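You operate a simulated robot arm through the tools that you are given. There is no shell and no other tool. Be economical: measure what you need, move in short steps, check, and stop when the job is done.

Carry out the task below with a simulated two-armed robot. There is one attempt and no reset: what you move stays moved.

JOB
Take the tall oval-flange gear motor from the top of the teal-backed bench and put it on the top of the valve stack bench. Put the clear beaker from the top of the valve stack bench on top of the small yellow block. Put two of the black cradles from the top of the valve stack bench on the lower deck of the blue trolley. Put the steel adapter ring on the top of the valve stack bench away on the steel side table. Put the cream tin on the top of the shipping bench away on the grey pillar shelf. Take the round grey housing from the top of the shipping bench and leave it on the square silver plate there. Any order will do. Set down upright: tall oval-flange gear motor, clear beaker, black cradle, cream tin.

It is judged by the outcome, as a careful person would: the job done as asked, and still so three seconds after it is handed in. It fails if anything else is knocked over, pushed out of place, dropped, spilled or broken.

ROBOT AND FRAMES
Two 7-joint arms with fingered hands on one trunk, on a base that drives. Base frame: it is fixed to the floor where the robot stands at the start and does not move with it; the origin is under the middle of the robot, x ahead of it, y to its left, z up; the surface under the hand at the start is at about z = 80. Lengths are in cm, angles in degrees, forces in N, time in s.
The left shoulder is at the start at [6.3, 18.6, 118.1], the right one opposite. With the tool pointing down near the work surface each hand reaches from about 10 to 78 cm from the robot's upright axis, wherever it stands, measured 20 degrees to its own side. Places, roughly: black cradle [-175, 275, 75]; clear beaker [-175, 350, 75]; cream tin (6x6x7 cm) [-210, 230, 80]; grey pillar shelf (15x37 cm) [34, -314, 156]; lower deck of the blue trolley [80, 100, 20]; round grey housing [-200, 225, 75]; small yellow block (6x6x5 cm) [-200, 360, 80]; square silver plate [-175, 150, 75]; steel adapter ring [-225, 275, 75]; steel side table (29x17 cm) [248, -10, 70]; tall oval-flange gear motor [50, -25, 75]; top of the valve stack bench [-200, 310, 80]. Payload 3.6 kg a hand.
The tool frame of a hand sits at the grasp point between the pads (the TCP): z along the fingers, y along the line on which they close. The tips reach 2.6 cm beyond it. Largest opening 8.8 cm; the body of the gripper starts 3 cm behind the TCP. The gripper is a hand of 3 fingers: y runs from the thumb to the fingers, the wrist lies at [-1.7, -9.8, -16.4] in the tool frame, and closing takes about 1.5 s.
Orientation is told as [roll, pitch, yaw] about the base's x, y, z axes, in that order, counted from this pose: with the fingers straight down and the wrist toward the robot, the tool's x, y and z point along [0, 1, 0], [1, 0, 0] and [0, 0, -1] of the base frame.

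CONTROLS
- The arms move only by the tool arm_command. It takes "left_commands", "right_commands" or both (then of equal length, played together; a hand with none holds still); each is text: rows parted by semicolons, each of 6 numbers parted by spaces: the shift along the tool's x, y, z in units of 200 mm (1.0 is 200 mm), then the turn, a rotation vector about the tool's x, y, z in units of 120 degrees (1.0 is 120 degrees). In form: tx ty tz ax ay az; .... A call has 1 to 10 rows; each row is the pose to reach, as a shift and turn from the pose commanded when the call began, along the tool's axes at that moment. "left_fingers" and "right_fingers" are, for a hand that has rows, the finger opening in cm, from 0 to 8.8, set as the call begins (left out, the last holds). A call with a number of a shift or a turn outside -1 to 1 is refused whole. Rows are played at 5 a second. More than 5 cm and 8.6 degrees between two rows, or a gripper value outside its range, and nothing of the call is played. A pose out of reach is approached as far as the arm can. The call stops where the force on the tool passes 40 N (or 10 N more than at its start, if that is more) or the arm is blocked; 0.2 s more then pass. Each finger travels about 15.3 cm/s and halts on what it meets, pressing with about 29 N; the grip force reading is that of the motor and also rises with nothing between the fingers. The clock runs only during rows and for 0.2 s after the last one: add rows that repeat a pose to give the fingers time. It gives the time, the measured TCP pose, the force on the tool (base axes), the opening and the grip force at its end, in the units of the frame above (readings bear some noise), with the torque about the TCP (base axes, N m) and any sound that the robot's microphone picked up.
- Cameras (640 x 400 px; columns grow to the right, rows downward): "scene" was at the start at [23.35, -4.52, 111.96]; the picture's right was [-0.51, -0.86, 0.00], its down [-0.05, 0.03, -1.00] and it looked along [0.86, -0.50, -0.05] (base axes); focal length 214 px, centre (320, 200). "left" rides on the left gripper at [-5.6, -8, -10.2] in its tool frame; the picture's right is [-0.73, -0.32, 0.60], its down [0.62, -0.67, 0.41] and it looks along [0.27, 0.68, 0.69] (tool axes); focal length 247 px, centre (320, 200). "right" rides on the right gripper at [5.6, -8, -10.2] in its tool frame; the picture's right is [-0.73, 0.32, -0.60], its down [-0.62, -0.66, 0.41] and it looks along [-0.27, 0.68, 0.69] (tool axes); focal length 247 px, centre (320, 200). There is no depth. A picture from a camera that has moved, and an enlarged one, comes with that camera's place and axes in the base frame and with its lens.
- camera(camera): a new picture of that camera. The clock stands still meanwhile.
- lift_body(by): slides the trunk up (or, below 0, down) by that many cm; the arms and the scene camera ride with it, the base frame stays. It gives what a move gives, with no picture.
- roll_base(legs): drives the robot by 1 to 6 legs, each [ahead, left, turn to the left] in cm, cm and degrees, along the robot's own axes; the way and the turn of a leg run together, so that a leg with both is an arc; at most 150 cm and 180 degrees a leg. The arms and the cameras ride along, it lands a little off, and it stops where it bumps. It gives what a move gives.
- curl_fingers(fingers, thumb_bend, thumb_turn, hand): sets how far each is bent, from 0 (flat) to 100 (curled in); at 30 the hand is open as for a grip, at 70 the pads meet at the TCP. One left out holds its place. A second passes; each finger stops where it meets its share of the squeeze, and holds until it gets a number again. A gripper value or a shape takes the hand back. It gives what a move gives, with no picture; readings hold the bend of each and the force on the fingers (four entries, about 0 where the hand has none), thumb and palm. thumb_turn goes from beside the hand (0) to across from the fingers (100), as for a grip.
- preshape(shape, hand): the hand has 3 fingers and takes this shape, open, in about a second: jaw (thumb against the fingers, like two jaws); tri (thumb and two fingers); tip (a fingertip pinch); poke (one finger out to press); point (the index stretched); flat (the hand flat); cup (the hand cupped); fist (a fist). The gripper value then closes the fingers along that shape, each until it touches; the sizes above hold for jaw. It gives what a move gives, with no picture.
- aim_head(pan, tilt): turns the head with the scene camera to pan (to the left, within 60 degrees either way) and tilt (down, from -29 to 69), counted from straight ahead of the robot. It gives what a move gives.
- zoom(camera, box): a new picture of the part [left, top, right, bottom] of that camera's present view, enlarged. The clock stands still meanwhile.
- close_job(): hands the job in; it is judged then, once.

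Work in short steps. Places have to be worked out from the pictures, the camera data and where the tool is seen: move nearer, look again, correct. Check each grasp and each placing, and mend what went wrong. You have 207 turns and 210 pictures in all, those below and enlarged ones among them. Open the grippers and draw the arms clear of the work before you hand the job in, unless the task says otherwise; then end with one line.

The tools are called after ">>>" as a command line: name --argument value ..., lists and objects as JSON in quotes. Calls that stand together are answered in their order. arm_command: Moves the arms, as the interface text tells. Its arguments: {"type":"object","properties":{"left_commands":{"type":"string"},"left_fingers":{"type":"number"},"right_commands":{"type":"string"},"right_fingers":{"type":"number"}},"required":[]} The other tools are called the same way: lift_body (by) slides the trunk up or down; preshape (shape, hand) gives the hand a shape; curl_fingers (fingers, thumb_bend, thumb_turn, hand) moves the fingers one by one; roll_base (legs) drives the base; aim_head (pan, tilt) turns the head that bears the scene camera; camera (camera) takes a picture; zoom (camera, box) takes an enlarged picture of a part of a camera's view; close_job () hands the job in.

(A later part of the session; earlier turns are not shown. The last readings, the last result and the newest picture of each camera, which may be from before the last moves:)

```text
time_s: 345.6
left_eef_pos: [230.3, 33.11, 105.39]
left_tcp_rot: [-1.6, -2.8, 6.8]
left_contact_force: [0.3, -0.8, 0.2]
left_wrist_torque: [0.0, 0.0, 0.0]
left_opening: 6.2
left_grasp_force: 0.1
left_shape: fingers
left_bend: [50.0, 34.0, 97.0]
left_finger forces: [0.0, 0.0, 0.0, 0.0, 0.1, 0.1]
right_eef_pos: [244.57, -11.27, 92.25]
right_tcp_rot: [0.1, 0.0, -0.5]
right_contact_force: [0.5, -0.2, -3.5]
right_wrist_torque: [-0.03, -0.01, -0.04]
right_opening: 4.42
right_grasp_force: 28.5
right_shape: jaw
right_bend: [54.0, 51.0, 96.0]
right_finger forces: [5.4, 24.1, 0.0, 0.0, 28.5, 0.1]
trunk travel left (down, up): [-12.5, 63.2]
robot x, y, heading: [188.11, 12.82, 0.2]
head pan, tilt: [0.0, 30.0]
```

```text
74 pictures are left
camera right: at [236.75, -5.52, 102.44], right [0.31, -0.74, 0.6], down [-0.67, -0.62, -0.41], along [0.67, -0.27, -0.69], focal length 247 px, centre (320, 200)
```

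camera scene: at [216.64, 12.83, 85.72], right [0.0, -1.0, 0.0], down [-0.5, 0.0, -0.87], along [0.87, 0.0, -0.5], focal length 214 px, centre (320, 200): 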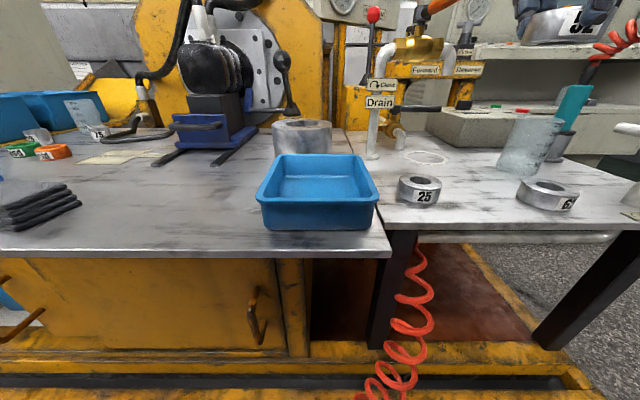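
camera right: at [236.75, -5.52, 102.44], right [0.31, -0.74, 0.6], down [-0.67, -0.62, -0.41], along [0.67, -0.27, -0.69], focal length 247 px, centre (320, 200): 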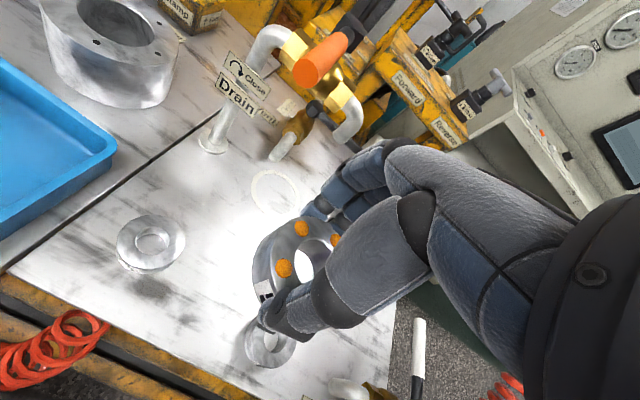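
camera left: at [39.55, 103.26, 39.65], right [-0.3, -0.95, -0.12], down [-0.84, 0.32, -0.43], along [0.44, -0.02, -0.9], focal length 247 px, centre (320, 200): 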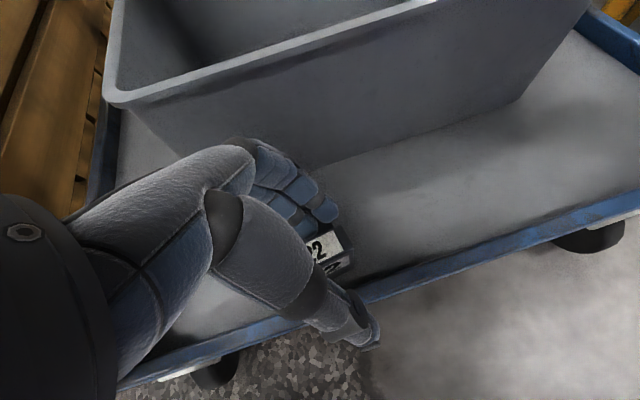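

Rings 25 and 62 are at y -2.2 and -19.1; the middle is y≈-10.6. I descend there.

>>> arm_command --right_commands "0.033 0.045 0.1 0 0 0; 0.033 0.045 0.3 0 0 0; 0.033 0.045 0.5 0 0 0; 0.033 0.045 0.7 0 0 0; 0.033 0.045 0.84 0 0 0; 0.033 0.045 0.84 0 0 0"

>>> zoom --camera "scene" --box '[370, 80, 640, 250]'

>>> camera --camera "right"

```text
time_s: 347.0
left_eef_pos: [230.42, 33.18, 105.42]
left_tcp_rot: [-1.8, -2.8, 6.7]
left_contact_force: [0.4, 0.8, 0.7]
left_wrist_torque: [-0.01, -0.01, -0.01]
left_opening: 6.19
left_grasp_force: 0.1
left_shape: fingers
left_bend: [50.0, 34.0, 97.0]
left_finger forces: [0.0, 0.0, 0.0, 0.2, 0.0, 0.0]
right_eef_pos: [245.63, -10.61, 75.39]
right_tcp_rot: [0.2, 0.0, -0.5]
right_contact_force: [-0.1, -0.6, -3.1]
right_wrist_torque: [-0.02, -0.04, 0.01]
right_opening: 4.41
right_grasp_force: 28.5
right_shape: jaw
right_bend: [54.0, 51.0, 96.0]
right_finger forces: [5.4, 24.1, 0.0, 0.0, 28.3, 0.1]
trunk travel left (down, up): [-12.5, 63.2]
robot x, y, heading: [188.4, 12.73, -0.0]
head pan, tilt: [0.0, 30.0]
```

```text
2.35 times, centred on (505, 165) of scene
camera zoom: at [216.64, 12.83, 85.72], right [0.0, -1.0, 0.0], down [-0.5, 0.0, -0.87], along [0.87, 0.0, -0.5], focal length 505 px, centre (-115, 282)
```

zoom: 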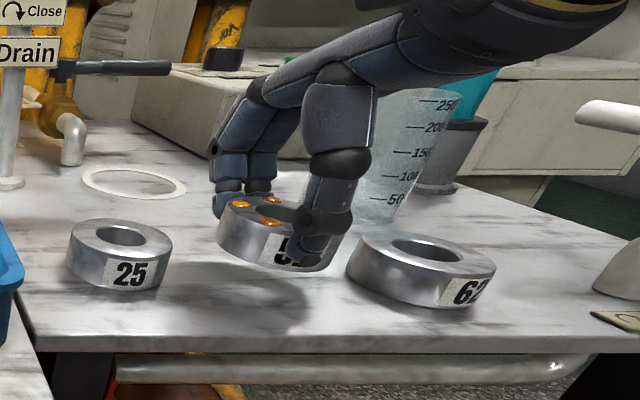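

```text
72 pictures are left
camera right: at [237.62, -4.92, 85.68], right [0.31, -0.74, 0.6], down [-0.67, -0.62, -0.41], along [0.67, -0.27, -0.69], focal length 247 px, centre (320, 200)
```

right: 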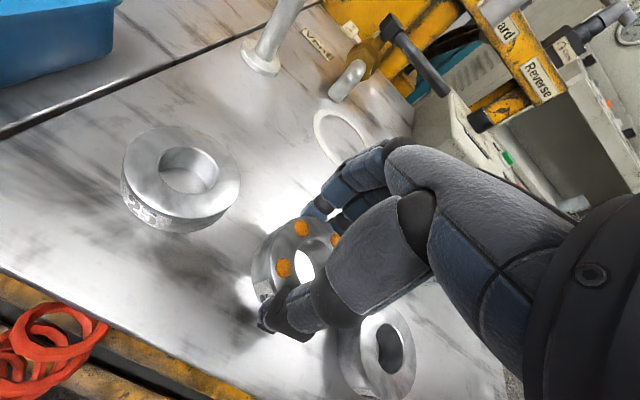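

Between both rings. I shift 0.4 cm to +y and lower to contact.

>>> arm_command --right_commands "0.02 0 0.04 0 0 0; 0.02 0 0.07 0 0 0; 0.02 0 0.09 0 0 0; 0.02 0 0.1 0 0 0; 0.02 0 0.1 0 0 0"

>>> zoom --camera "scene" --box '[370, 80, 640, 250]'

```text
time_s: 348.2
left_eef_pos: [230.19, 33.32, 105.42]
left_tcp_rot: [-1.7, -2.7, 6.9]
left_contact_force: [-0.5, 0.3, 0.0]
left_wrist_torque: [0.0, -0.01, 0.0]
left_opening: 6.2
left_grasp_force: 0.0
left_shape: fingers
left_bend: [50.0, 34.0, 97.0]
left_finger forces: [0.0, 0.1, 0.0, 0.0, 0.1, 0.1]
right_eef_pos: [245.51, -10.21, 73.37]
right_tcp_rot: [0.2, -0.1, -0.5]
right_contact_force: [0.6, -0.4, -4.0]
right_wrist_torque: [0.0, -0.03, -0.01]
right_opening: 4.46
right_grasp_force: 28.5
right_shape: jaw
right_bend: [54.0, 51.0, 96.0]
right_finger forces: [5.2, 24.1, 0.0, 0.0, 28.4, 0.0]
trunk travel left (down, up): [-12.5, 63.2]
robot x, y, heading: [188.43, 12.57, 0.0]
head pan, tilt: [0.0, 30.0]
```

```text
2.35 times, centred on (505, 165) of scene
camera zoom: at [216.64, 12.83, 85.72], right [0.0, -1.0, 0.0], down [-0.5, 0.0, -0.87], along [0.87, 0.0, -0.5], focal length 505 px, centre (-115, 282)
```

zoom: 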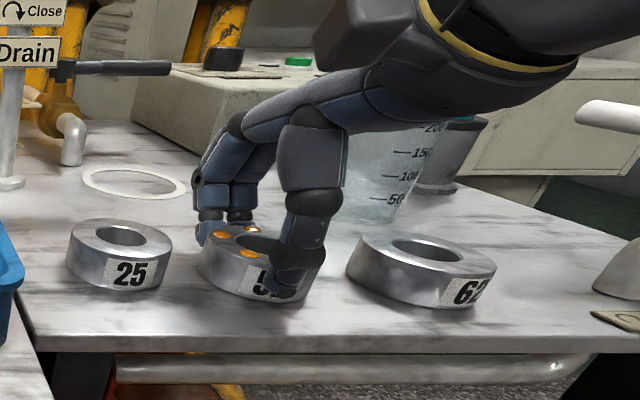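

>>> arm_command --right_commands "0 0 0.01 0 0 0; 0 0 0.02 0 0 0; 0 0 0.025 0 0 0; 0 0 0.03 0 0 0; 0 0 0.03 0 0 0"

```text
time_s: 349.4
left_eef_pos: [230.26, 33.34, 105.53]
left_tcp_rot: [-1.9, -3.0, 6.8]
left_contact_force: [-2.1, -0.5, -0.1]
left_wrist_torque: [0.02, 0.01, 0.03]
left_opening: 6.2
left_grasp_force: 0.1
left_shape: fingers
left_bend: [50.0, 34.0, 97.0]
left_finger forces: [0.0, 0.1, 0.0, 0.0, 0.1, 0.0]
right_eef_pos: [245.6, -10.09, 73.1]
right_tcp_rot: [0.1, -0.6, -0.7]
right_contact_force: [2.8, -6.7, 28.8]
right_wrist_torque: [-0.09, 0.49, 0.04]
right_opening: 4.46
right_grasp_force: 28.7
right_shape: jaw
right_bend: [54.0, 51.0, 96.0]
right_finger forces: [4.6, 29.9, 0.1, 0.0, 29.7, 0.0]
trunk travel left (down, up): [-12.5, 63.2]
robot x, y, heading: [188.4, 12.47, 0.1]
head pan, tilt: [0.0, 30.0]
```

Contact. I ease up slightly, open, and rise.

>>> arm_command --right_commands "0 0 -0.02 0 0 0; 0 0 -0.02 0 0 0"

>>> arm_command --right_commands "0 0 0 0 0 0; 0 0 0 0 0 0; 0 0 0 0 0 0; 0 0 0 0 0 0; 0 0 -0.15 0 0 0; 0 0 -0.35 0 0 0; 0 0 -0.55 0 0 0; 0 -0.15 -0.75 0 0 0; 0 -0.3 -0.9 0 0 0" --right_fingers 8.8

>>> zoom --camera "scene" --box '[370, 80, 640, 250]'

```text
time_s: 350.0
left_eef_pos: [230.12, 33.23, 105.43]
left_tcp_rot: [-1.8, -2.8, 6.7]
left_contact_force: [0.1, -0.4, -0.1]
left_wrist_torque: [-0.02, 0.0, -0.01]
left_opening: 6.2
left_grasp_force: 0.0
left_shape: fingers
left_bend: [50.0, 34.0, 97.0]
left_finger forces: [0.0, 0.1, 0.0, 0.0, 0.1, 0.1]
right_eef_pos: [245.43, -10.04, 73.24]
right_tcp_rot: [0.0, 0.0, -0.5]
right_contact_force: [5.4, -2.3, 13.0]
right_wrist_torque: [-0.1, 0.08, 0.04]
right_opening: 4.44
right_grasp_force: 29.1
right_shape: jaw
right_bend: [53.0, 51.0, 96.0]
right_finger forces: [5.6, 29.9, 0.0, 0.1, 29.0, 0.0]
trunk travel left (down, up): [-12.5, 63.2]
robot x, y, heading: [188.34, 12.47, 0.2]
head pan, tilt: [0.0, 30.0]
```

```text
time_s: 352.0
left_eef_pos: [230.3, 33.27, 105.46]
left_tcp_rot: [-1.7, -2.9, 6.7]
left_contact_force: [-0.5, -0.1, 1.2]
left_wrist_torque: [-0.01, 0.0, -0.01]
left_opening: 6.2
left_grasp_force: 0.2
left_shape: fingers
left_bend: [50.0, 34.0, 97.0]
left_finger forces: [0.0, 0.0, 0.1, 0.1, 0.1, 0.0]
right_eef_pos: [239.45, -9.99, 91.33]
right_tcp_rot: [0.1, 0.0, -0.4]
right_contact_force: [-0.1, -0.8, 0.5]
right_wrist_torque: [-0.02, 0.01, 0.02]
right_opening: 8.78
right_grasp_force: 0.0
right_shape: jaw
right_bend: [30.0, 30.0, 98.0]
right_finger forces: [0.0, 0.1, 0.0, 0.0, 0.0, 0.1]
trunk travel left (down, up): [-12.5, 63.2]
robot x, y, heading: [188.11, 12.47, 0.0]
head pan, tilt: [0.0, 30.0]
```

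```text
2.35 times, centred on (505, 165) of scene
camera zoom: at [216.59, 12.84, 85.74], right [0.0, -1.0, 0.0], down [-0.5, 0.0, -0.87], along [0.87, 0.0, -0.5], focal length 505 px, centre (-115, 282)
```

zoom: 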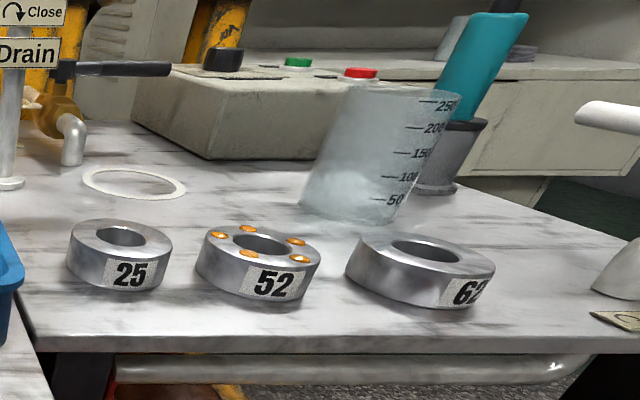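

The ring stands level between the others. Now I go back the way I came (reversing, heading kept at 0) for the second cradle.

>>> lift_body --by 20

>>> roll_base --legs '[[-32, 0, 0], [0, -118, 0], [-150, 0, 0], [-62, 0, 0], [0, 139, 0]]'

>>> roll_base --legs '[[-150, 0, 0], [-92, 0, 0]]'

```text
time_s: 354.2
left_eef_pos: [230.4, 33.22, 125.44]
left_tcp_rot: [-1.7, -2.8, 6.7]
left_contact_force: [1.0, 0.8, 0.8]
left_wrist_torque: [-0.03, -0.03, 0.0]
left_opening: 6.2
left_grasp_force: 0.1
left_shape: fingers
left_bend: [50.0, 34.0, 97.0]
left_finger forces: [0.0, 0.0, 0.0, 0.0, 0.0, 0.0]
right_eef_pos: [239.62, -10.05, 111.21]
right_tcp_rot: [0.2, 0.2, -0.4]
right_contact_force: [0.1, 0.2, 0.3]
right_wrist_torque: [-0.01, 0.01, 0.01]
right_opening: 8.77
right_grasp_force: 0.0
right_shape: jaw
right_bend: [30.0, 30.0, 98.0]
right_finger forces: [0.0, 0.1, 0.1, 0.1, 0.0, 0.0]
trunk travel left (down, up): [-32.5, 43.2]
robot x, y, heading: [188.06, 12.53, 0.4]
head pan, tilt: [0.0, 30.0]
```

```text
time_s: 378.6
left_eef_pos: [-15.13, 53.45, 125.52]
left_tcp_rot: [-1.8, -2.8, 7.3]
left_contact_force: [-0.5, 0.5, 0.5]
left_wrist_torque: [-0.01, 0.0, -0.02]
left_opening: 6.19
left_grasp_force: 0.0
left_shape: fingers
left_bend: [50.0, 34.0, 97.0]
left_finger forces: [0.0, 0.1, 0.1, 0.0, 0.0, 0.0]
right_eef_pos: [-5.43, 10.32, 111.24]
right_tcp_rot: [0.2, 0.0, 0.0]
right_contact_force: [-0.2, 0.3, 0.9]
right_wrist_torque: [0.0, -0.02, 0.02]
right_opening: 8.76
right_grasp_force: 0.1
right_shape: jaw
right_bend: [30.0, 30.0, 98.0]
right_finger forces: [0.1, 0.0, 0.0, 0.0, 0.0, 0.0]
trunk travel left (down, up): [-32.5, 43.2]
robot x, y, heading: [-57.05, 32.6, 0.8]
head pan, tilt: [0.0, 30.0]
```

```text
time_s: 390.4
left_eef_pos: [-257.31, 50.98, 125.38]
left_tcp_rot: [-1.6, -2.9, 7.6]
left_contact_force: [-0.5, 0.2, 0.2]
left_wrist_torque: [0.0, 0.0, 0.0]
left_opening: 6.21
left_grasp_force: 0.0
left_shape: fingers
left_bend: [50.0, 34.0, 97.0]
left_finger forces: [0.0, 0.1, 0.0, 0.1, 0.0, 0.0]
right_eef_pos: [-247.34, 7.65, 111.15]
right_tcp_rot: [0.2, 0.1, 0.2]
right_contact_force: [0.4, 0.8, -0.8]
right_wrist_torque: [-0.04, -0.03, 0.02]
right_opening: 8.78
right_grasp_force: 0.0
right_shape: jaw
right_bend: [30.0, 30.0, 98.0]
right_finger forces: [0.0, 0.0, 0.0, 0.0, 0.0, 0.0]
trunk travel left (down, up): [-32.5, 43.2]
robot x, y, heading: [-298.86, 29.37, 1.3]
head pan, tilt: [0.0, 30.0]
```

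I move up the aisle to y≈200 and look at the shipping bench from its west side.

>>> roll_base --legs '[[0, 150, -1.3], [30, 20, 0]]'

>>> aim_head --pan 0 --tilt 40

>>> camera --camera "scene"

```text
time_s: 399.8
left_eef_pos: [-226.67, 219.26, 125.36]
left_tcp_rot: [-1.8, -2.8, 6.0]
left_contact_force: [-0.2, -0.8, 0.6]
left_wrist_torque: [0.01, 0.01, 0.0]
left_opening: 6.22
left_grasp_force: 0.0
left_shape: fingers
left_bend: [50.0, 34.0, 97.0]
left_finger forces: [0.0, 0.1, 0.0, 0.1, 0.0, 0.1]
right_eef_pos: [-218.18, 175.9, 111.18]
right_tcp_rot: [0.1, 0.0, -1.4]
right_contact_force: [-0.3, -0.6, -0.5]
right_wrist_torque: [-0.01, 0.02, 0.07]
right_opening: 8.78
right_grasp_force: 0.0
right_shape: jaw
right_bend: [30.0, 30.0, 98.0]
right_finger forces: [0.0, 0.0, 0.0, 0.0, 0.0, 0.0]
trunk travel left (down, up): [-32.5, 43.2]
robot x, y, heading: [-269.18, 199.27, -0.6]
head pan, tilt: [0.0, 30.0]
```

```text
time_s: 400.5
left_eef_pos: [-226.96, 219.15, 125.45]
left_tcp_rot: [-1.7, -2.9, 6.0]
left_contact_force: [0.6, 1.0, -0.3]
left_wrist_torque: [0.03, 0.01, 0.02]
left_opening: 6.21
left_grasp_force: 0.1
left_shape: fingers
left_bend: [50.0, 34.0, 97.0]
left_finger forces: [0.0, 0.0, 0.0, 0.0, 0.1, 0.0]
right_eef_pos: [-218.3, 175.85, 111.35]
right_tcp_rot: [0.2, 0.0, -1.4]
right_contact_force: [-1.0, 0.4, 0.0]
right_wrist_torque: [0.0, 0.03, 0.01]
right_opening: 8.77
right_grasp_force: 0.1
right_shape: jaw
right_bend: [30.0, 30.0, 98.0]
right_finger forces: [0.1, 0.0, 0.0, 0.0, 0.1, 0.0]
trunk travel left (down, up): [-32.5, 43.2]
robot x, y, heading: [-269.16, 199.4, -0.9]
head pan, tilt: [0.0, 40.0]
```

```text
69 pictures are left
camera scene: at [-245.15, 199.11, 106.08], right [-0.01, -1.0, 0.0], down [-0.64, 0.01, -0.77], along [0.77, -0.01, -0.64], focal length 214 px, centre (320, 200)
```

scene: 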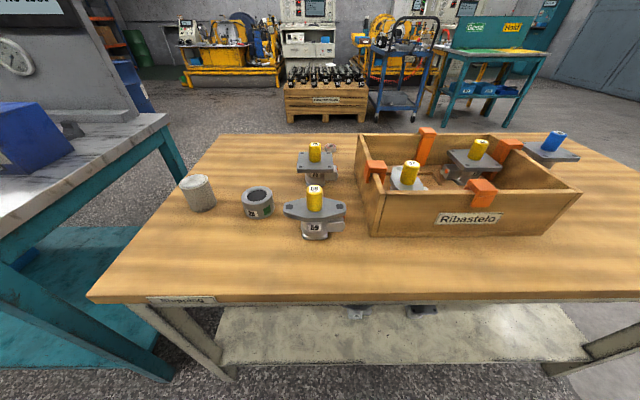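

Bench z here is about 70; tin at (-203, 227.5), grey housing "26" at (-203, 214); the silver plate lies behind the wooden box, so it's best reached from the east side. I take the housing with the right hand first; I position for it.

>>> roll_base --legs '[[10, 38, 0.9]]'

>>> lift_body --by -20

>>> camera --camera "right"

>>> camera --camera "scene"

```text
time_s: 402.9
left_eef_pos: [-217.02, 258.13, 125.44]
left_tcp_rot: [-1.9, -2.7, 6.9]
left_contact_force: [-0.2, 0.8, 0.1]
left_wrist_torque: [-0.03, 0.03, -0.02]
left_opening: 6.18
left_grasp_force: 0.0
left_shape: fingers
left_bend: [50.0, 34.0, 97.0]
left_finger forces: [0.1, 0.0, 0.0, 0.1, 0.0, 0.1]
right_eef_pos: [-207.73, 214.82, 111.19]
right_tcp_rot: [0.1, 0.0, -0.4]
right_contact_force: [-0.3, -0.2, -0.2]
right_wrist_torque: [-0.03, 0.02, 0.0]
right_opening: 8.78
right_grasp_force: 0.0
right_shape: jaw
right_bend: [30.0, 30.0, 98.0]
right_finger forces: [0.1, 0.0, 0.1, 0.0, 0.0, 0.0]
trunk travel left (down, up): [-32.5, 43.2]
robot x, y, heading: [-258.69, 237.39, 0.2]
head pan, tilt: [0.0, 40.0]
```

```text
time_s: 405.1
left_eef_pos: [-217.25, 257.91, 105.43]
left_tcp_rot: [-1.8, -2.8, 6.9]
left_contact_force: [0.2, 0.3, 0.2]
left_wrist_torque: [0.0, 0.02, 0.02]
left_opening: 6.22
left_grasp_force: 0.1
left_shape: fingers
left_bend: [50.0, 34.0, 97.0]
left_finger forces: [0.0, 0.1, 0.0, 0.0, 0.0, 0.0]
right_eef_pos: [-207.84, 214.78, 91.27]
right_tcp_rot: [0.2, -0.1, -0.3]
right_contact_force: [-0.9, 0.6, -0.3]
right_wrist_torque: [0.03, 0.0, 0.01]
right_opening: 8.77
right_grasp_force: 0.0
right_shape: jaw
right_bend: [30.0, 30.0, 98.0]
right_finger forces: [0.0, 0.0, 0.0, 0.0, 0.0, 0.0]
trunk travel left (down, up): [-12.5, 63.2]
robot x, y, heading: [-259.49, 237.29, -0.1]
head pan, tilt: [0.0, 40.0]
```

```text
68 pictures are left
camera right: at [-215.75, 220.42, 101.53], right [0.31, -0.74, 0.6], down [-0.67, -0.62, -0.41], along [0.67, -0.27, -0.69], focal length 247 px, centre (320, 200)
```

right: 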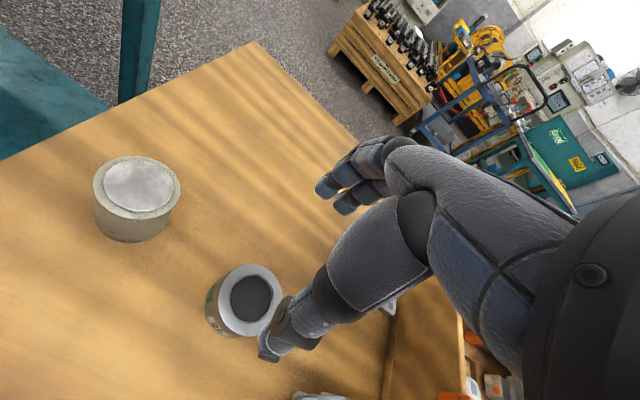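

```text
67 pictures are left
camera scene: at [-231.27, 237.59, 84.21], right [0.0, -1.0, 0.0], down [-0.64, 0.0, -0.77], along [0.77, 0.0, -0.64], focal length 214 px, centre (320, 200)
```

scene: 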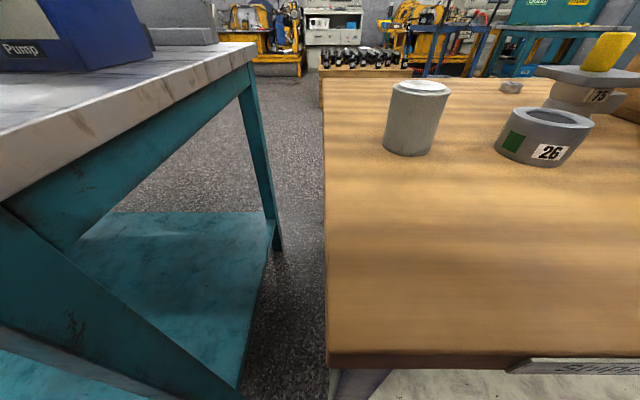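

Refined: bench z≈72, housing centre (-206.8, 212), tin (-205, 226.6). I centre the right hand over the housing and descend.

>>> arm_command --right_commands "-0.07 0.03 0.05 0 0 0; -0.14 0.05 0.2 0 0 0; -0.14 0.05 0.4 0 0 0; -0.14 0.05 0.5 0 0 0; -0.14 0.05 0.5 0 0 0"

>>> zoom --camera "right" --box '[180, 180, 440, 400]'

>>> zoom --camera "scene" --box '[420, 20, 640, 200]'

```text
time_s: 406.3
left_eef_pos: [-217.02, 258.09, 105.36]
left_tcp_rot: [-1.7, -2.9, 6.9]
left_contact_force: [0.6, 0.4, -0.2]
left_wrist_torque: [-0.01, 0.02, -0.03]
left_opening: 6.22
left_grasp_force: 0.1
left_shape: fingers
left_bend: [50.0, 34.0, 97.0]
left_finger forces: [0.1, 0.0, 0.1, 0.0, 0.1, 0.1]
right_eef_pos: [-206.72, 211.93, 81.29]
right_tcp_rot: [0.3, 0.0, -0.4]
right_contact_force: [0.2, 0.3, -0.9]
right_wrist_torque: [0.02, 0.01, 0.01]
right_opening: 8.76
right_grasp_force: 0.0
right_shape: jaw
right_bend: [30.0, 30.0, 98.0]
right_finger forces: [0.0, 0.0, 0.1, 0.0, 0.0, 0.0]
trunk travel left (down, up): [-12.5, 63.2]
robot x, y, heading: [-258.86, 237.3, 0.1]
head pan, tilt: [0.0, 40.0]
```

```text
1.82 times, centred on (310, 290) of right
camera zoom: at [-214.72, 217.66, 91.52], right [0.31, -0.74, 0.6], down [-0.67, -0.62, -0.41], along [0.67, -0.27, -0.69], focal length 449 px, centre (338, 36)
```

zoom: 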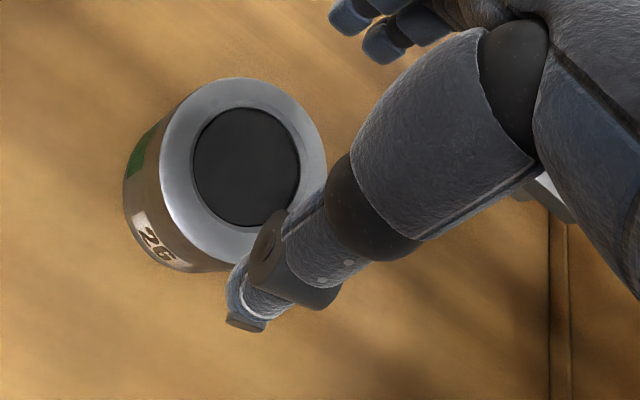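

```text
2.22 times, centred on (530, 110) of scene
camera zoom: at [-231.24, 237.58, 84.19], right [0.0, -1.0, 0.0], down [-0.64, 0.0, -0.77], along [0.77, 0.0, -0.64], focal length 477 px, centre (-147, 400)
```

zoom: 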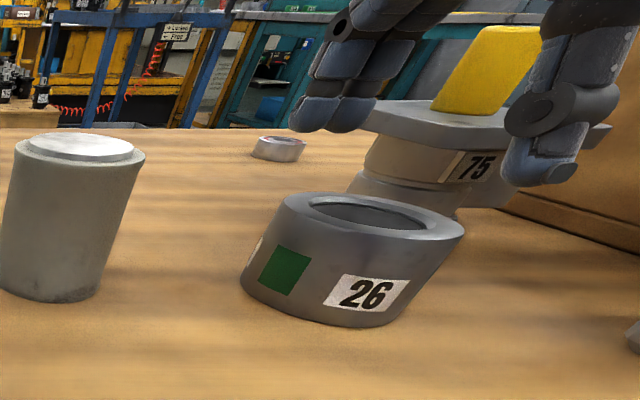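

>>> arm_command --right_commands "0.01 -0.025 0.1 0 0 0; 0.01 -0.025 0.2 0 0 0; 0.01 -0.025 0.275 0 0 0; 0.01 -0.025 0.275 0 0 0"

>>> arm_command --right_commands "0 0 0 0 0 0; 0 0 0 0 0 0; 0 0 0 0 0 0; 0 0 0 0 0 0; 0 0 0 0 0 0; 0 0 0 0 0 0; 0 0 0 0 0 0" --right_fingers 0

>>> zoom --camera "scene" --box '[420, 20, 640, 200]'

```text
time_s: 407.3
left_eef_pos: [-217.06, 258.0, 105.43]
left_tcp_rot: [-1.7, -2.9, 6.9]
left_contact_force: [-0.6, 0.1, 0.7]
left_wrist_torque: [0.01, 0.02, -0.01]
left_opening: 6.22
left_grasp_force: 0.1
left_shape: fingers
left_bend: [50.0, 34.0, 97.0]
left_finger forces: [0.1, 0.1, 0.1, 0.0, 0.0, 0.1]
right_eef_pos: [-207.22, 212.27, 75.93]
right_tcp_rot: [0.2, -0.1, -0.4]
right_contact_force: [-2.9, 1.1, 4.5]
right_wrist_torque: [0.0, 0.12, -0.02]
right_opening: 8.8
right_grasp_force: 0.0
right_shape: jaw
right_bend: [30.0, 28.0, 97.0]
right_finger forces: [0.0, 0.0, 0.1, 0.0, 4.5, 0.0]
trunk travel left (down, up): [-12.5, 63.2]
robot x, y, heading: [-259.11, 237.6, 0.3]
head pan, tilt: [0.0, 40.0]
```

```text
time_s: 408.9
left_eef_pos: [-216.99, 258.06, 105.47]
left_tcp_rot: [-1.9, -3.0, 6.9]
left_contact_force: [0.4, -0.6, 1.1]
left_wrist_torque: [-0.01, 0.01, -0.02]
left_opening: 6.22
left_grasp_force: 0.0
left_shape: fingers
left_bend: [50.0, 34.0, 97.0]
left_finger forces: [0.0, 0.0, 0.0, 0.1, 0.1, 0.0]
right_eef_pos: [-207.2, 212.13, 75.89]
right_tcp_rot: [0.2, -0.1, -0.4]
right_contact_force: [0.9, -1.1, 11.0]
right_wrist_torque: [0.11, -0.43, -0.09]
right_opening: 5.76
right_grasp_force: 29.4
right_shape: jaw
right_bend: [45.0, 34.0, 100.0]
right_finger forces: [38.2, 3.7, 0.0, 0.0, 43.3, 0.0]
trunk travel left (down, up): [-12.5, 63.2]
robot x, y, heading: [-258.83, 237.34, 0.2]
head pan, tilt: [0.0, 40.0]
```

```text
2.22 times, centred on (530, 110) of scene
camera zoom: at [-231.3, 237.61, 84.21], right [0.0, -1.0, 0.0], down [-0.64, 0.0, -0.77], along [0.77, 0.0, -0.64], focal length 477 px, centre (-147, 400)
```

zoom: 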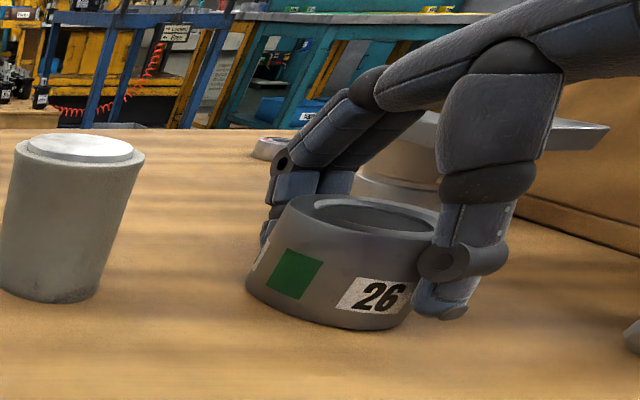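

The grip is off-centre by ~1 cm in y. I open, raise, shift +1.2 cm in y and -0.5 in x, and regrasp.

>>> arm_command --right_commands "0 0 0 0 0 0; 0 0 0 0 0 0; 0 0 0 0 0 0; 0 0 -0.15 0 0 0; 0 0 -0.28 0 0 0; 0.06 -0.02 -0.28 0 0 0; 0.06 -0.02 -0.28 0 0 0" --right_fingers 8.8

>>> zoom --camera "right" --box '[180, 180, 440, 400]'

>>> zoom --camera "scene" --box '[420, 20, 640, 200]'

```text
time_s: 410.5
left_eef_pos: [-217.04, 258.02, 105.39]
left_tcp_rot: [-1.6, -2.9, 6.9]
left_contact_force: [-0.2, -0.3, 0.5]
left_wrist_torque: [-0.02, -0.02, 0.0]
left_opening: 6.23
left_grasp_force: 0.1
left_shape: fingers
left_bend: [50.0, 34.0, 97.0]
left_finger forces: [0.1, 0.0, 0.1, 0.0, 0.0, 0.0]
right_eef_pos: [-207.72, 213.37, 81.47]
right_tcp_rot: [0.2, 0.0, -0.4]
right_contact_force: [0.6, 0.4, -0.3]
right_wrist_torque: [-0.04, 0.01, 0.0]
right_opening: 8.79
right_grasp_force: 0.0
right_shape: jaw
right_bend: [30.0, 30.0, 98.0]
right_finger forces: [0.1, 0.0, 0.0, 0.0, 0.0, 0.0]
trunk travel left (down, up): [-12.5, 63.2]
robot x, y, heading: [-258.8, 237.07, 0.2]
head pan, tilt: [0.0, 40.0]
```

```text
1.82 times, centred on (310, 290) of right
camera zoom: at [-215.66, 219.04, 91.61], right [0.31, -0.74, 0.6], down [-0.67, -0.62, -0.41], along [0.67, -0.27, -0.69], focal length 449 px, centre (338, 36)
```

zoom: 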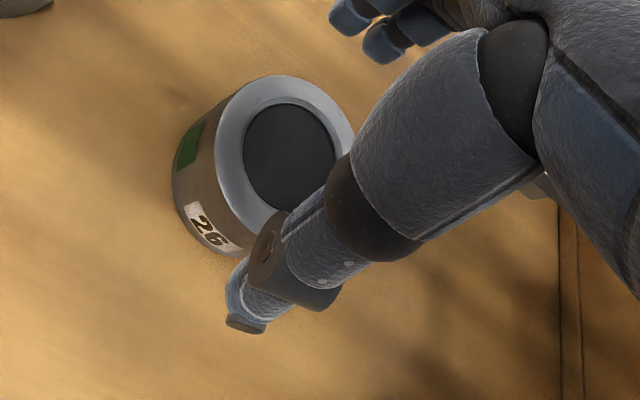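

```text
2.22 times, centred on (530, 110) of scene
camera zoom: at [-231.24, 237.58, 84.19], right [0.0, -1.0, 0.0], down [-0.64, 0.0, -0.77], along [0.77, 0.0, -0.64], focal length 477 px, centre (-147, 400)
```

zoom: 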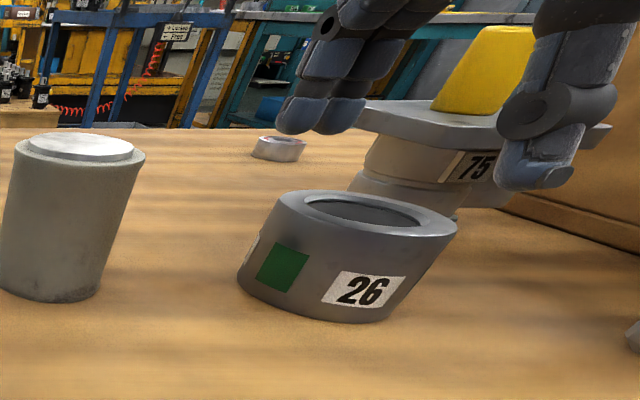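

Now centred. Descend and close.

>>> arm_command --right_commands "-0.01 0 0.1 0 0 0; -0.01 0 0.2 0 0 0; -0.01 0 0.27 0 0 0; -0.01 0 0.27 0 0 0"

>>> arm_command --right_commands "0 0 0 0 0 0; 0 0 0 0 0 0; 0 0 0 0 0 0; 0 0 0 0 0 0; 0 0 0 0 0 0; 0 0 0 0 0 0; 0 0 0 0 0 0" --right_fingers 0

>>> arm_command --right_commands "0 0 -0.1 0 0 0; 0 0 -0.25 0 0 0; 0 0 -0.45 0 0 0; 0 0 -0.6 0 0 0; 0 0 -0.6 0 0 0"

>>> camera --camera "scene"

>>> zoom --camera "right" --box '[180, 180, 440, 400]'

```text
time_s: 411.5
left_eef_pos: [-217.0, 258.0, 105.46]
left_tcp_rot: [-1.7, -2.9, 6.8]
left_contact_force: [0.3, 0.6, 0.1]
left_wrist_torque: [0.04, 0.04, 0.01]
left_opening: 6.18
left_grasp_force: 0.0
left_shape: fingers
left_bend: [50.0, 34.0, 97.0]
left_finger forces: [0.1, 0.0, 0.0, 0.1, 0.0, 0.1]
right_eef_pos: [-207.65, 213.11, 75.99]
right_tcp_rot: [0.2, 0.0, -0.3]
right_contact_force: [0.2, 0.0, -0.3]
right_wrist_torque: [-0.04, 0.04, 0.0]
right_opening: 8.75
right_grasp_force: 0.0
right_shape: jaw
right_bend: [30.0, 30.0, 98.0]
right_finger forces: [0.0, 0.0, 0.1, 0.0, 0.1, 0.1]
trunk travel left (down, up): [-12.5, 63.2]
robot x, y, heading: [-258.69, 237.19, -0.1]
head pan, tilt: [0.0, 40.0]
```

```text
time_s: 413.1
left_eef_pos: [-217.0, 257.92, 105.52]
left_tcp_rot: [-1.8, -2.9, 6.8]
left_contact_force: [-0.7, -0.3, -0.2]
left_wrist_torque: [0.02, 0.0, 0.03]
left_opening: 6.23
left_grasp_force: 0.0
left_shape: fingers
left_bend: [50.0, 34.0, 97.0]
left_finger forces: [0.0, 0.1, 0.1, 0.0, 0.0, 0.1]
right_eef_pos: [-207.63, 213.1, 76.03]
right_tcp_rot: [0.2, 0.0, -0.3]
right_contact_force: [-1.0, -0.4, 0.2]
right_wrist_torque: [-0.08, -0.01, -0.02]
right_opening: 5.86
right_grasp_force: 29.6
right_shape: jaw
right_bend: [38.0, 56.0, 98.0]
right_finger forces: [1.8, 26.4, 0.0, 0.0, 29.5, 0.1]
trunk travel left (down, up): [-12.5, 63.2]
robot x, y, heading: [-259.05, 237.55, 0.3]
head pan, tilt: [0.0, 40.0]
```

```text
time_s: 414.3
left_eef_pos: [-216.98, 257.95, 105.3]
left_tcp_rot: [-1.8, -2.8, 6.9]
left_contact_force: [-0.5, 0.8, -0.2]
left_wrist_torque: [0.02, 0.0, 0.06]
left_opening: 6.21
left_grasp_force: 0.0
left_shape: fingers
left_bend: [50.0, 34.0, 97.0]
left_finger forces: [0.0, 0.0, 0.0, 0.1, 0.0, 0.0]
right_eef_pos: [-207.63, 213.12, 88.03]
right_tcp_rot: [0.2, 0.0, -0.4]
right_contact_force: [-0.2, 0.2, -4.5]
right_wrist_torque: [0.01, 0.0, -0.02]
right_opening: 5.86
right_grasp_force: 28.6
right_shape: jaw
right_bend: [38.0, 56.0, 97.0]
right_finger forces: [2.5, 26.8, 0.0, 0.0, 29.2, 0.1]
trunk travel left (down, up): [-12.5, 63.2]
robot x, y, heading: [-258.72, 237.23, 0.1]
head pan, tilt: [0.0, 40.0]
```

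```text
61 pictures are left
camera scene: at [-231.21, 237.57, 84.17], right [0.0, -1.0, 0.0], down [-0.64, 0.0, -0.77], along [0.77, 0.0, -0.64], focal length 214 px, centre (320, 200)
```

scene: 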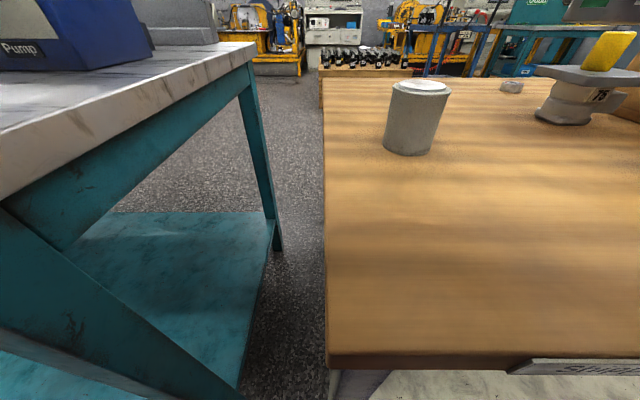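

```text
1.82 times, centred on (310, 290) of right
camera zoom: at [-215.53, 218.85, 98.28], right [0.31, -0.74, 0.6], down [-0.67, -0.62, -0.41], along [0.67, -0.27, -0.69], focal length 449 px, centre (338, 36)
```

zoom: 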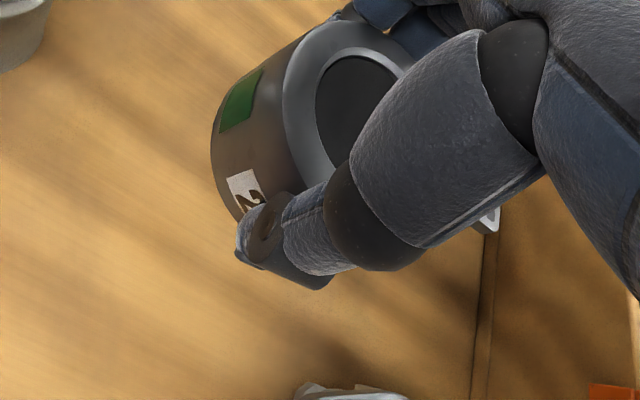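

Housing held level. I raise the trunk, draw the right hand back, lean the left hand for cradle A (with about 15° yaw), and strafe to y≈291.

>>> lift_body --by 20

>>> arm_command --right_commands "0 -0.15 0 0 0 0; 0 -0.3 0 0 0 0; 0 -0.45 0 0 0 0; 0 -0.6 0 0 0 0; 0 -0.6 0 0 0 0" --left_commands "0 0 0.05 0.04 -0.05 -0.017; 0 0 0.1 0.08 -0.1 -0.034; 0 0 0.15 0.12 -0.15 -0.05; 0 0 0.2 0.16 -0.2 -0.067; 0 0 0.2 0.16 -0.2 -0.067"

>>> roll_base --legs '[[2, 54, 0]]'

>>> curl_fingers --hand "left" --fingers 50 --thumb_bend 42

>>> camera --camera "left"

```text
time_s: 416.5
left_eef_pos: [-216.98, 258.0, 125.32]
left_tcp_rot: [-1.7, -2.8, 6.9]
left_contact_force: [1.1, 0.0, 0.3]
left_wrist_torque: [0.02, 0.01, 0.0]
left_opening: 6.22
left_grasp_force: 0.0
left_shape: fingers
left_bend: [50.0, 34.0, 97.0]
left_finger forces: [0.0, 0.1, 0.1, 0.0, 0.1, 0.1]
right_eef_pos: [-207.63, 213.11, 107.85]
right_tcp_rot: [0.2, 0.1, -0.3]
right_contact_force: [0.1, -0.1, -3.4]
right_wrist_torque: [0.0, 0.01, 0.02]
right_opening: 5.86
right_grasp_force: 28.8
right_shape: jaw
right_bend: [38.0, 56.0, 97.0]
right_finger forces: [2.5, 26.7, 0.1, 0.0, 29.2, 0.1]
trunk travel left (down, up): [-32.5, 43.2]
robot x, y, heading: [-258.8, 237.32, 0.0]
head pan, tilt: [0.0, 40.0]
```

```text
time_s: 417.7
left_eef_pos: [-216.82, 257.87, 121.48]
left_tcp_rot: [-25.7, 17.5, 10.2]
left_contact_force: [-0.3, 0.2, -1.0]
left_wrist_torque: [0.0, -0.02, 0.01]
left_opening: 6.19
left_grasp_force: 0.1
left_shape: fingers
left_bend: [50.0, 34.0, 97.0]
left_finger forces: [0.0, 0.1, 0.1, 0.1, 0.1, 0.1]
right_eef_pos: [-219.38, 213.34, 108.09]
right_tcp_rot: [0.1, 0.1, -0.4]
right_contact_force: [-0.2, 0.1, -3.3]
right_wrist_torque: [0.01, 0.04, -0.03]
right_opening: 5.86
right_grasp_force: 28.8
right_shape: jaw
right_bend: [38.0, 56.0, 97.0]
right_finger forces: [2.6, 26.8, 0.0, 0.1, 29.2, 0.0]
trunk travel left (down, up): [-32.5, 43.2]
robot x, y, heading: [-258.92, 236.89, 0.4]
head pan, tilt: [0.0, 40.0]
```

```text
time_s: 420.8
left_eef_pos: [-215.3, 311.78, 121.39]
left_tcp_rot: [-25.6, 17.7, 10.6]
left_contact_force: [-0.2, 0.3, 0.0]
left_wrist_torque: [-0.02, 0.01, 0.03]
left_opening: 6.18
left_grasp_force: 0.0
left_shape: fingers
left_bend: [50.0, 34.0, 97.0]
left_finger forces: [0.0, 0.0, 0.0, 0.0, 0.1, 0.0]
right_eef_pos: [-217.73, 267.34, 108.13]
right_tcp_rot: [0.1, 0.1, 0.0]
right_contact_force: [0.0, 0.1, -3.9]
right_wrist_torque: [-0.01, 0.02, 0.0]
right_opening: 5.88
right_grasp_force: 29.2
right_shape: jaw
right_bend: [38.0, 56.0, 97.0]
right_finger forces: [2.6, 26.7, 0.1, 0.0, 29.4, 0.0]
trunk travel left (down, up): [-32.5, 43.2]
robot x, y, heading: [-257.12, 290.98, 0.9]
head pan, tilt: [0.0, 40.0]
```

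```text
time_s: 421.8
left_eef_pos: [-215.4, 311.93, 121.39]
left_tcp_rot: [-25.6, 17.7, 10.5]
left_contact_force: [-0.1, 0.3, -0.1]
left_wrist_torque: [-0.01, 0.0, 0.02]
left_opening: 5.39
left_grasp_force: 0.0
left_shape: fingers
left_bend: [50.0, 42.0, 97.0]
left_finger forces: [0.0, 0.1, 0.0, 0.0, 0.1, 0.1]
right_eef_pos: [-217.62, 267.21, 108.05]
right_tcp_rot: [0.1, 0.0, -0.1]
right_contact_force: [0.8, -0.3, -4.3]
right_wrist_torque: [-0.02, -0.02, 0.01]
right_opening: 5.87
right_grasp_force: 29.2
right_shape: jaw
right_bend: [38.0, 56.0, 97.0]
right_finger forces: [2.5, 26.7, 0.0, 0.1, 29.4, 0.1]
trunk travel left (down, up): [-32.5, 43.2]
robot x, y, heading: [-257.32, 291.09, 0.4]
head pan, tilt: [0.0, 40.0]
```

```text
59 pictures are left
camera left: at [-219.28, 310.46, 134.88], right [-0.2, -0.97, -0.12], down [-0.88, 0.23, -0.41], along [0.43, 0.02, -0.9], focal length 247 px, centre (320, 200)
```

left: 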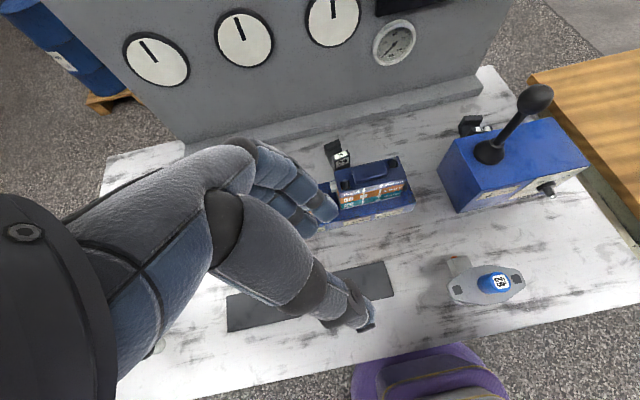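

A's label is at (-187, 304.7). I advance the left hand over the rack toward it.

>>> arm_command --left_commands "-0.083 0.184 0.033 0 0 0; -0.165 0.367 0.066 0 0 0; -0.248 0.551 0.098 0 0 0; -0.33 0.734 0.131 0 0 0; -0.413 0.918 0.164 0 0 0; -0.413 0.918 0.164 0 0 0"

>>> camera --camera "left"

```text
time_s: 423.2
left_eef_pos: [-196.36, 306.48, 116.69]
left_tcp_rot: [-25.7, 17.5, 10.5]
left_contact_force: [-1.2, -0.8, -0.2]
left_wrist_torque: [0.01, 0.04, 0.0]
left_opening: 5.39
left_grasp_force: 0.0
left_shape: fingers
left_bend: [50.0, 42.0, 97.0]
left_finger forces: [0.0, 0.0, 0.0, 0.0, 0.0, 0.0]
right_eef_pos: [-217.67, 267.26, 108.12]
right_tcp_rot: [0.2, 0.1, -0.1]
right_contact_force: [-0.1, 0.4, -3.2]
right_wrist_torque: [0.01, 0.0, 0.04]
right_opening: 5.89
right_grasp_force: 29.5
right_shape: jaw
right_bend: [38.0, 56.0, 97.0]
right_finger forces: [2.7, 26.7, 0.1, 0.0, 29.3, 0.0]
trunk travel left (down, up): [-32.5, 43.2]
robot x, y, heading: [-257.38, 291.28, 0.6]
head pan, tilt: [0.0, 40.0]
```

```text
58 pictures are left
camera left: at [-200.32, 305.04, 129.93], right [-0.2, -0.97, -0.12], down [-0.88, 0.23, -0.41], along [0.43, 0.02, -0.9], focal length 247 px, centre (320, 200)
```

left: 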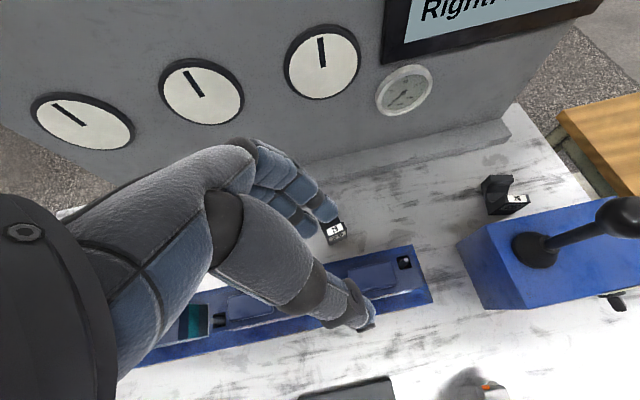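

>>> arm_command --left_commands "-0.04 0.17 0.037 0 0 0; -0.08 0.34 0.073 0 0 0; -0.124 0.51 0.11 0 0 0; -0.053 0.562 0.257 0 0 0; 0.017 0.615 0.405 0 0 0; 0.088 0.667 0.552 0 0 0; 0.159 0.72 0.699 0 0 0; 0.159 0.72 0.699 0 0 0"

>>> zoom --camera "left" --box '[200, 130, 440, 370]'

>>> zoom --camera "scene" --box '[140, 20, 340, 200]'

```text
time_s: 425.0
left_eef_pos: [-186.28, 304.98, 98.83]
left_tcp_rot: [-25.6, 17.5, 10.5]
left_contact_force: [-0.2, 0.8, -0.4]
left_wrist_torque: [0.02, 0.01, 0.0]
left_opening: 5.34
left_grasp_force: 0.1
left_shape: fingers
left_bend: [50.0, 42.0, 97.0]
left_finger forces: [0.0, 0.0, 0.0, 0.1, 0.1, 0.0]
right_eef_pos: [-217.69, 267.18, 108.09]
right_tcp_rot: [0.3, 0.1, -0.1]
right_contact_force: [-0.3, -0.7, -3.7]
right_wrist_torque: [0.02, 0.03, 0.01]
right_opening: 5.86
right_grasp_force: 29.1
right_shape: jaw
right_bend: [38.0, 56.0, 97.0]
right_finger forces: [2.7, 26.5, 0.1, 0.0, 29.2, 0.0]
trunk travel left (down, up): [-32.5, 43.2]
robot x, y, heading: [-257.44, 290.69, 0.7]
head pan, tilt: [0.0, 40.0]
```

```text
1.67 times, centred on (320, 250) of left
camera zoom: at [-190.36, 303.53, 112.26], right [-0.2, -0.97, -0.12], down [-0.88, 0.23, -0.41], along [0.43, 0.02, -0.9], focal length 412 px, centre (320, 117)
```

zoom: 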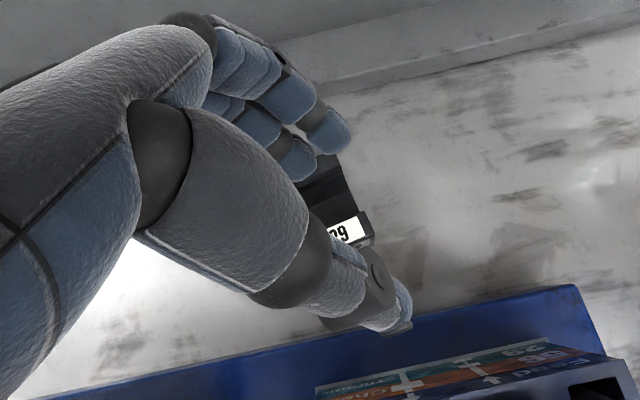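

```text
2.22 times, centred on (240, 110) of scene
camera zoom: at [-233.41, 291.43, 106.08], right [0.01, -1.0, 0.0], down [-0.64, -0.01, -0.77], along [0.77, 0.01, -0.64], focal length 477 px, centre (498, 400)
```

zoom: 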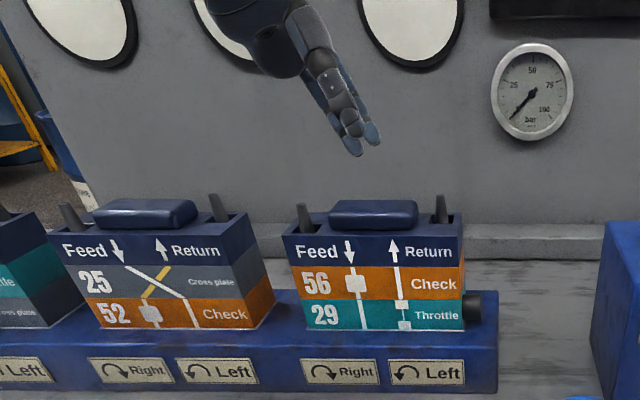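

Well aligned. I descend to z≈89 and check.

>>> arm_command --left_commands "0.067 0.05 0.14 0 0 0; 0.134 0.1 0.28 0 0 0; 0.202 0.149 0.421 0 0 0; 0.202 0.149 0.421 0 0 0"

>>> zoom --camera "left" --box '[200, 130, 440, 370]'

>>> zoom --camera "scene" --box '[140, 20, 340, 200]'

```text
time_s: 426.0
left_eef_pos: [-186.4, 304.95, 89.08]
left_tcp_rot: [-25.6, 17.4, 10.5]
left_contact_force: [-0.3, -0.8, 0.0]
left_wrist_torque: [0.02, -0.01, -0.01]
left_opening: 5.39
left_grasp_force: 0.0
left_shape: fingers
left_bend: [50.0, 42.0, 97.0]
left_finger forces: [0.1, 0.1, 0.0, 0.0, 0.0, 0.0]
right_eef_pos: [-217.57, 267.26, 108.12]
right_tcp_rot: [0.2, 0.1, 0.0]
right_contact_force: [-0.3, 0.0, -3.3]
right_wrist_torque: [0.01, -0.03, 0.04]
right_opening: 5.87
right_grasp_force: 28.8
right_shape: jaw
right_bend: [38.0, 56.0, 97.0]
right_finger forces: [2.6, 26.6, 0.0, 0.0, 29.2, 0.0]
trunk travel left (down, up): [-32.5, 43.2]
robot x, y, heading: [-257.61, 291.03, 0.7]
head pan, tilt: [0.0, 40.0]
```

```text
1.67 times, centred on (320, 250) of left
camera zoom: at [-190.27, 303.65, 102.44], right [-0.2, -0.97, -0.12], down [-0.88, 0.23, -0.41], along [0.43, 0.02, -0.9], focal length 412 px, centre (320, 117)
```

zoom: 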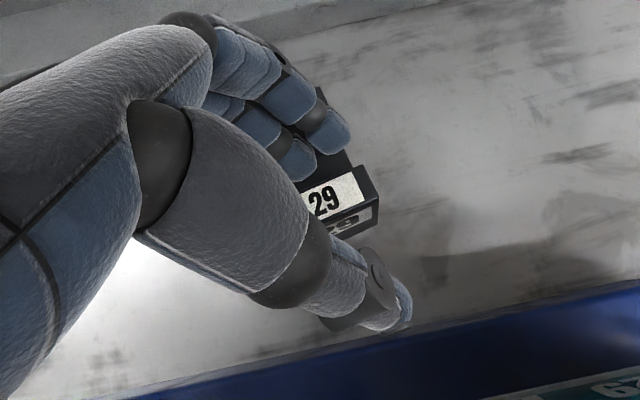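

```text
2.22 times, centred on (240, 110) of scene
camera zoom: at [-233.41, 291.42, 106.07], right [0.01, -1.0, 0.0], down [-0.64, -0.01, -0.77], along [0.77, 0.01, -0.64], focal length 477 px, centre (498, 400)
```

zoom: 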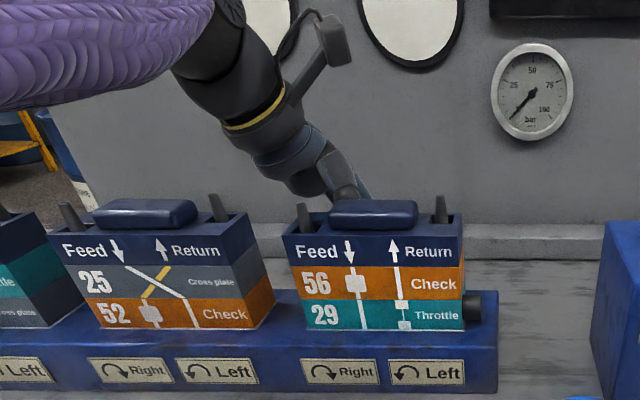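

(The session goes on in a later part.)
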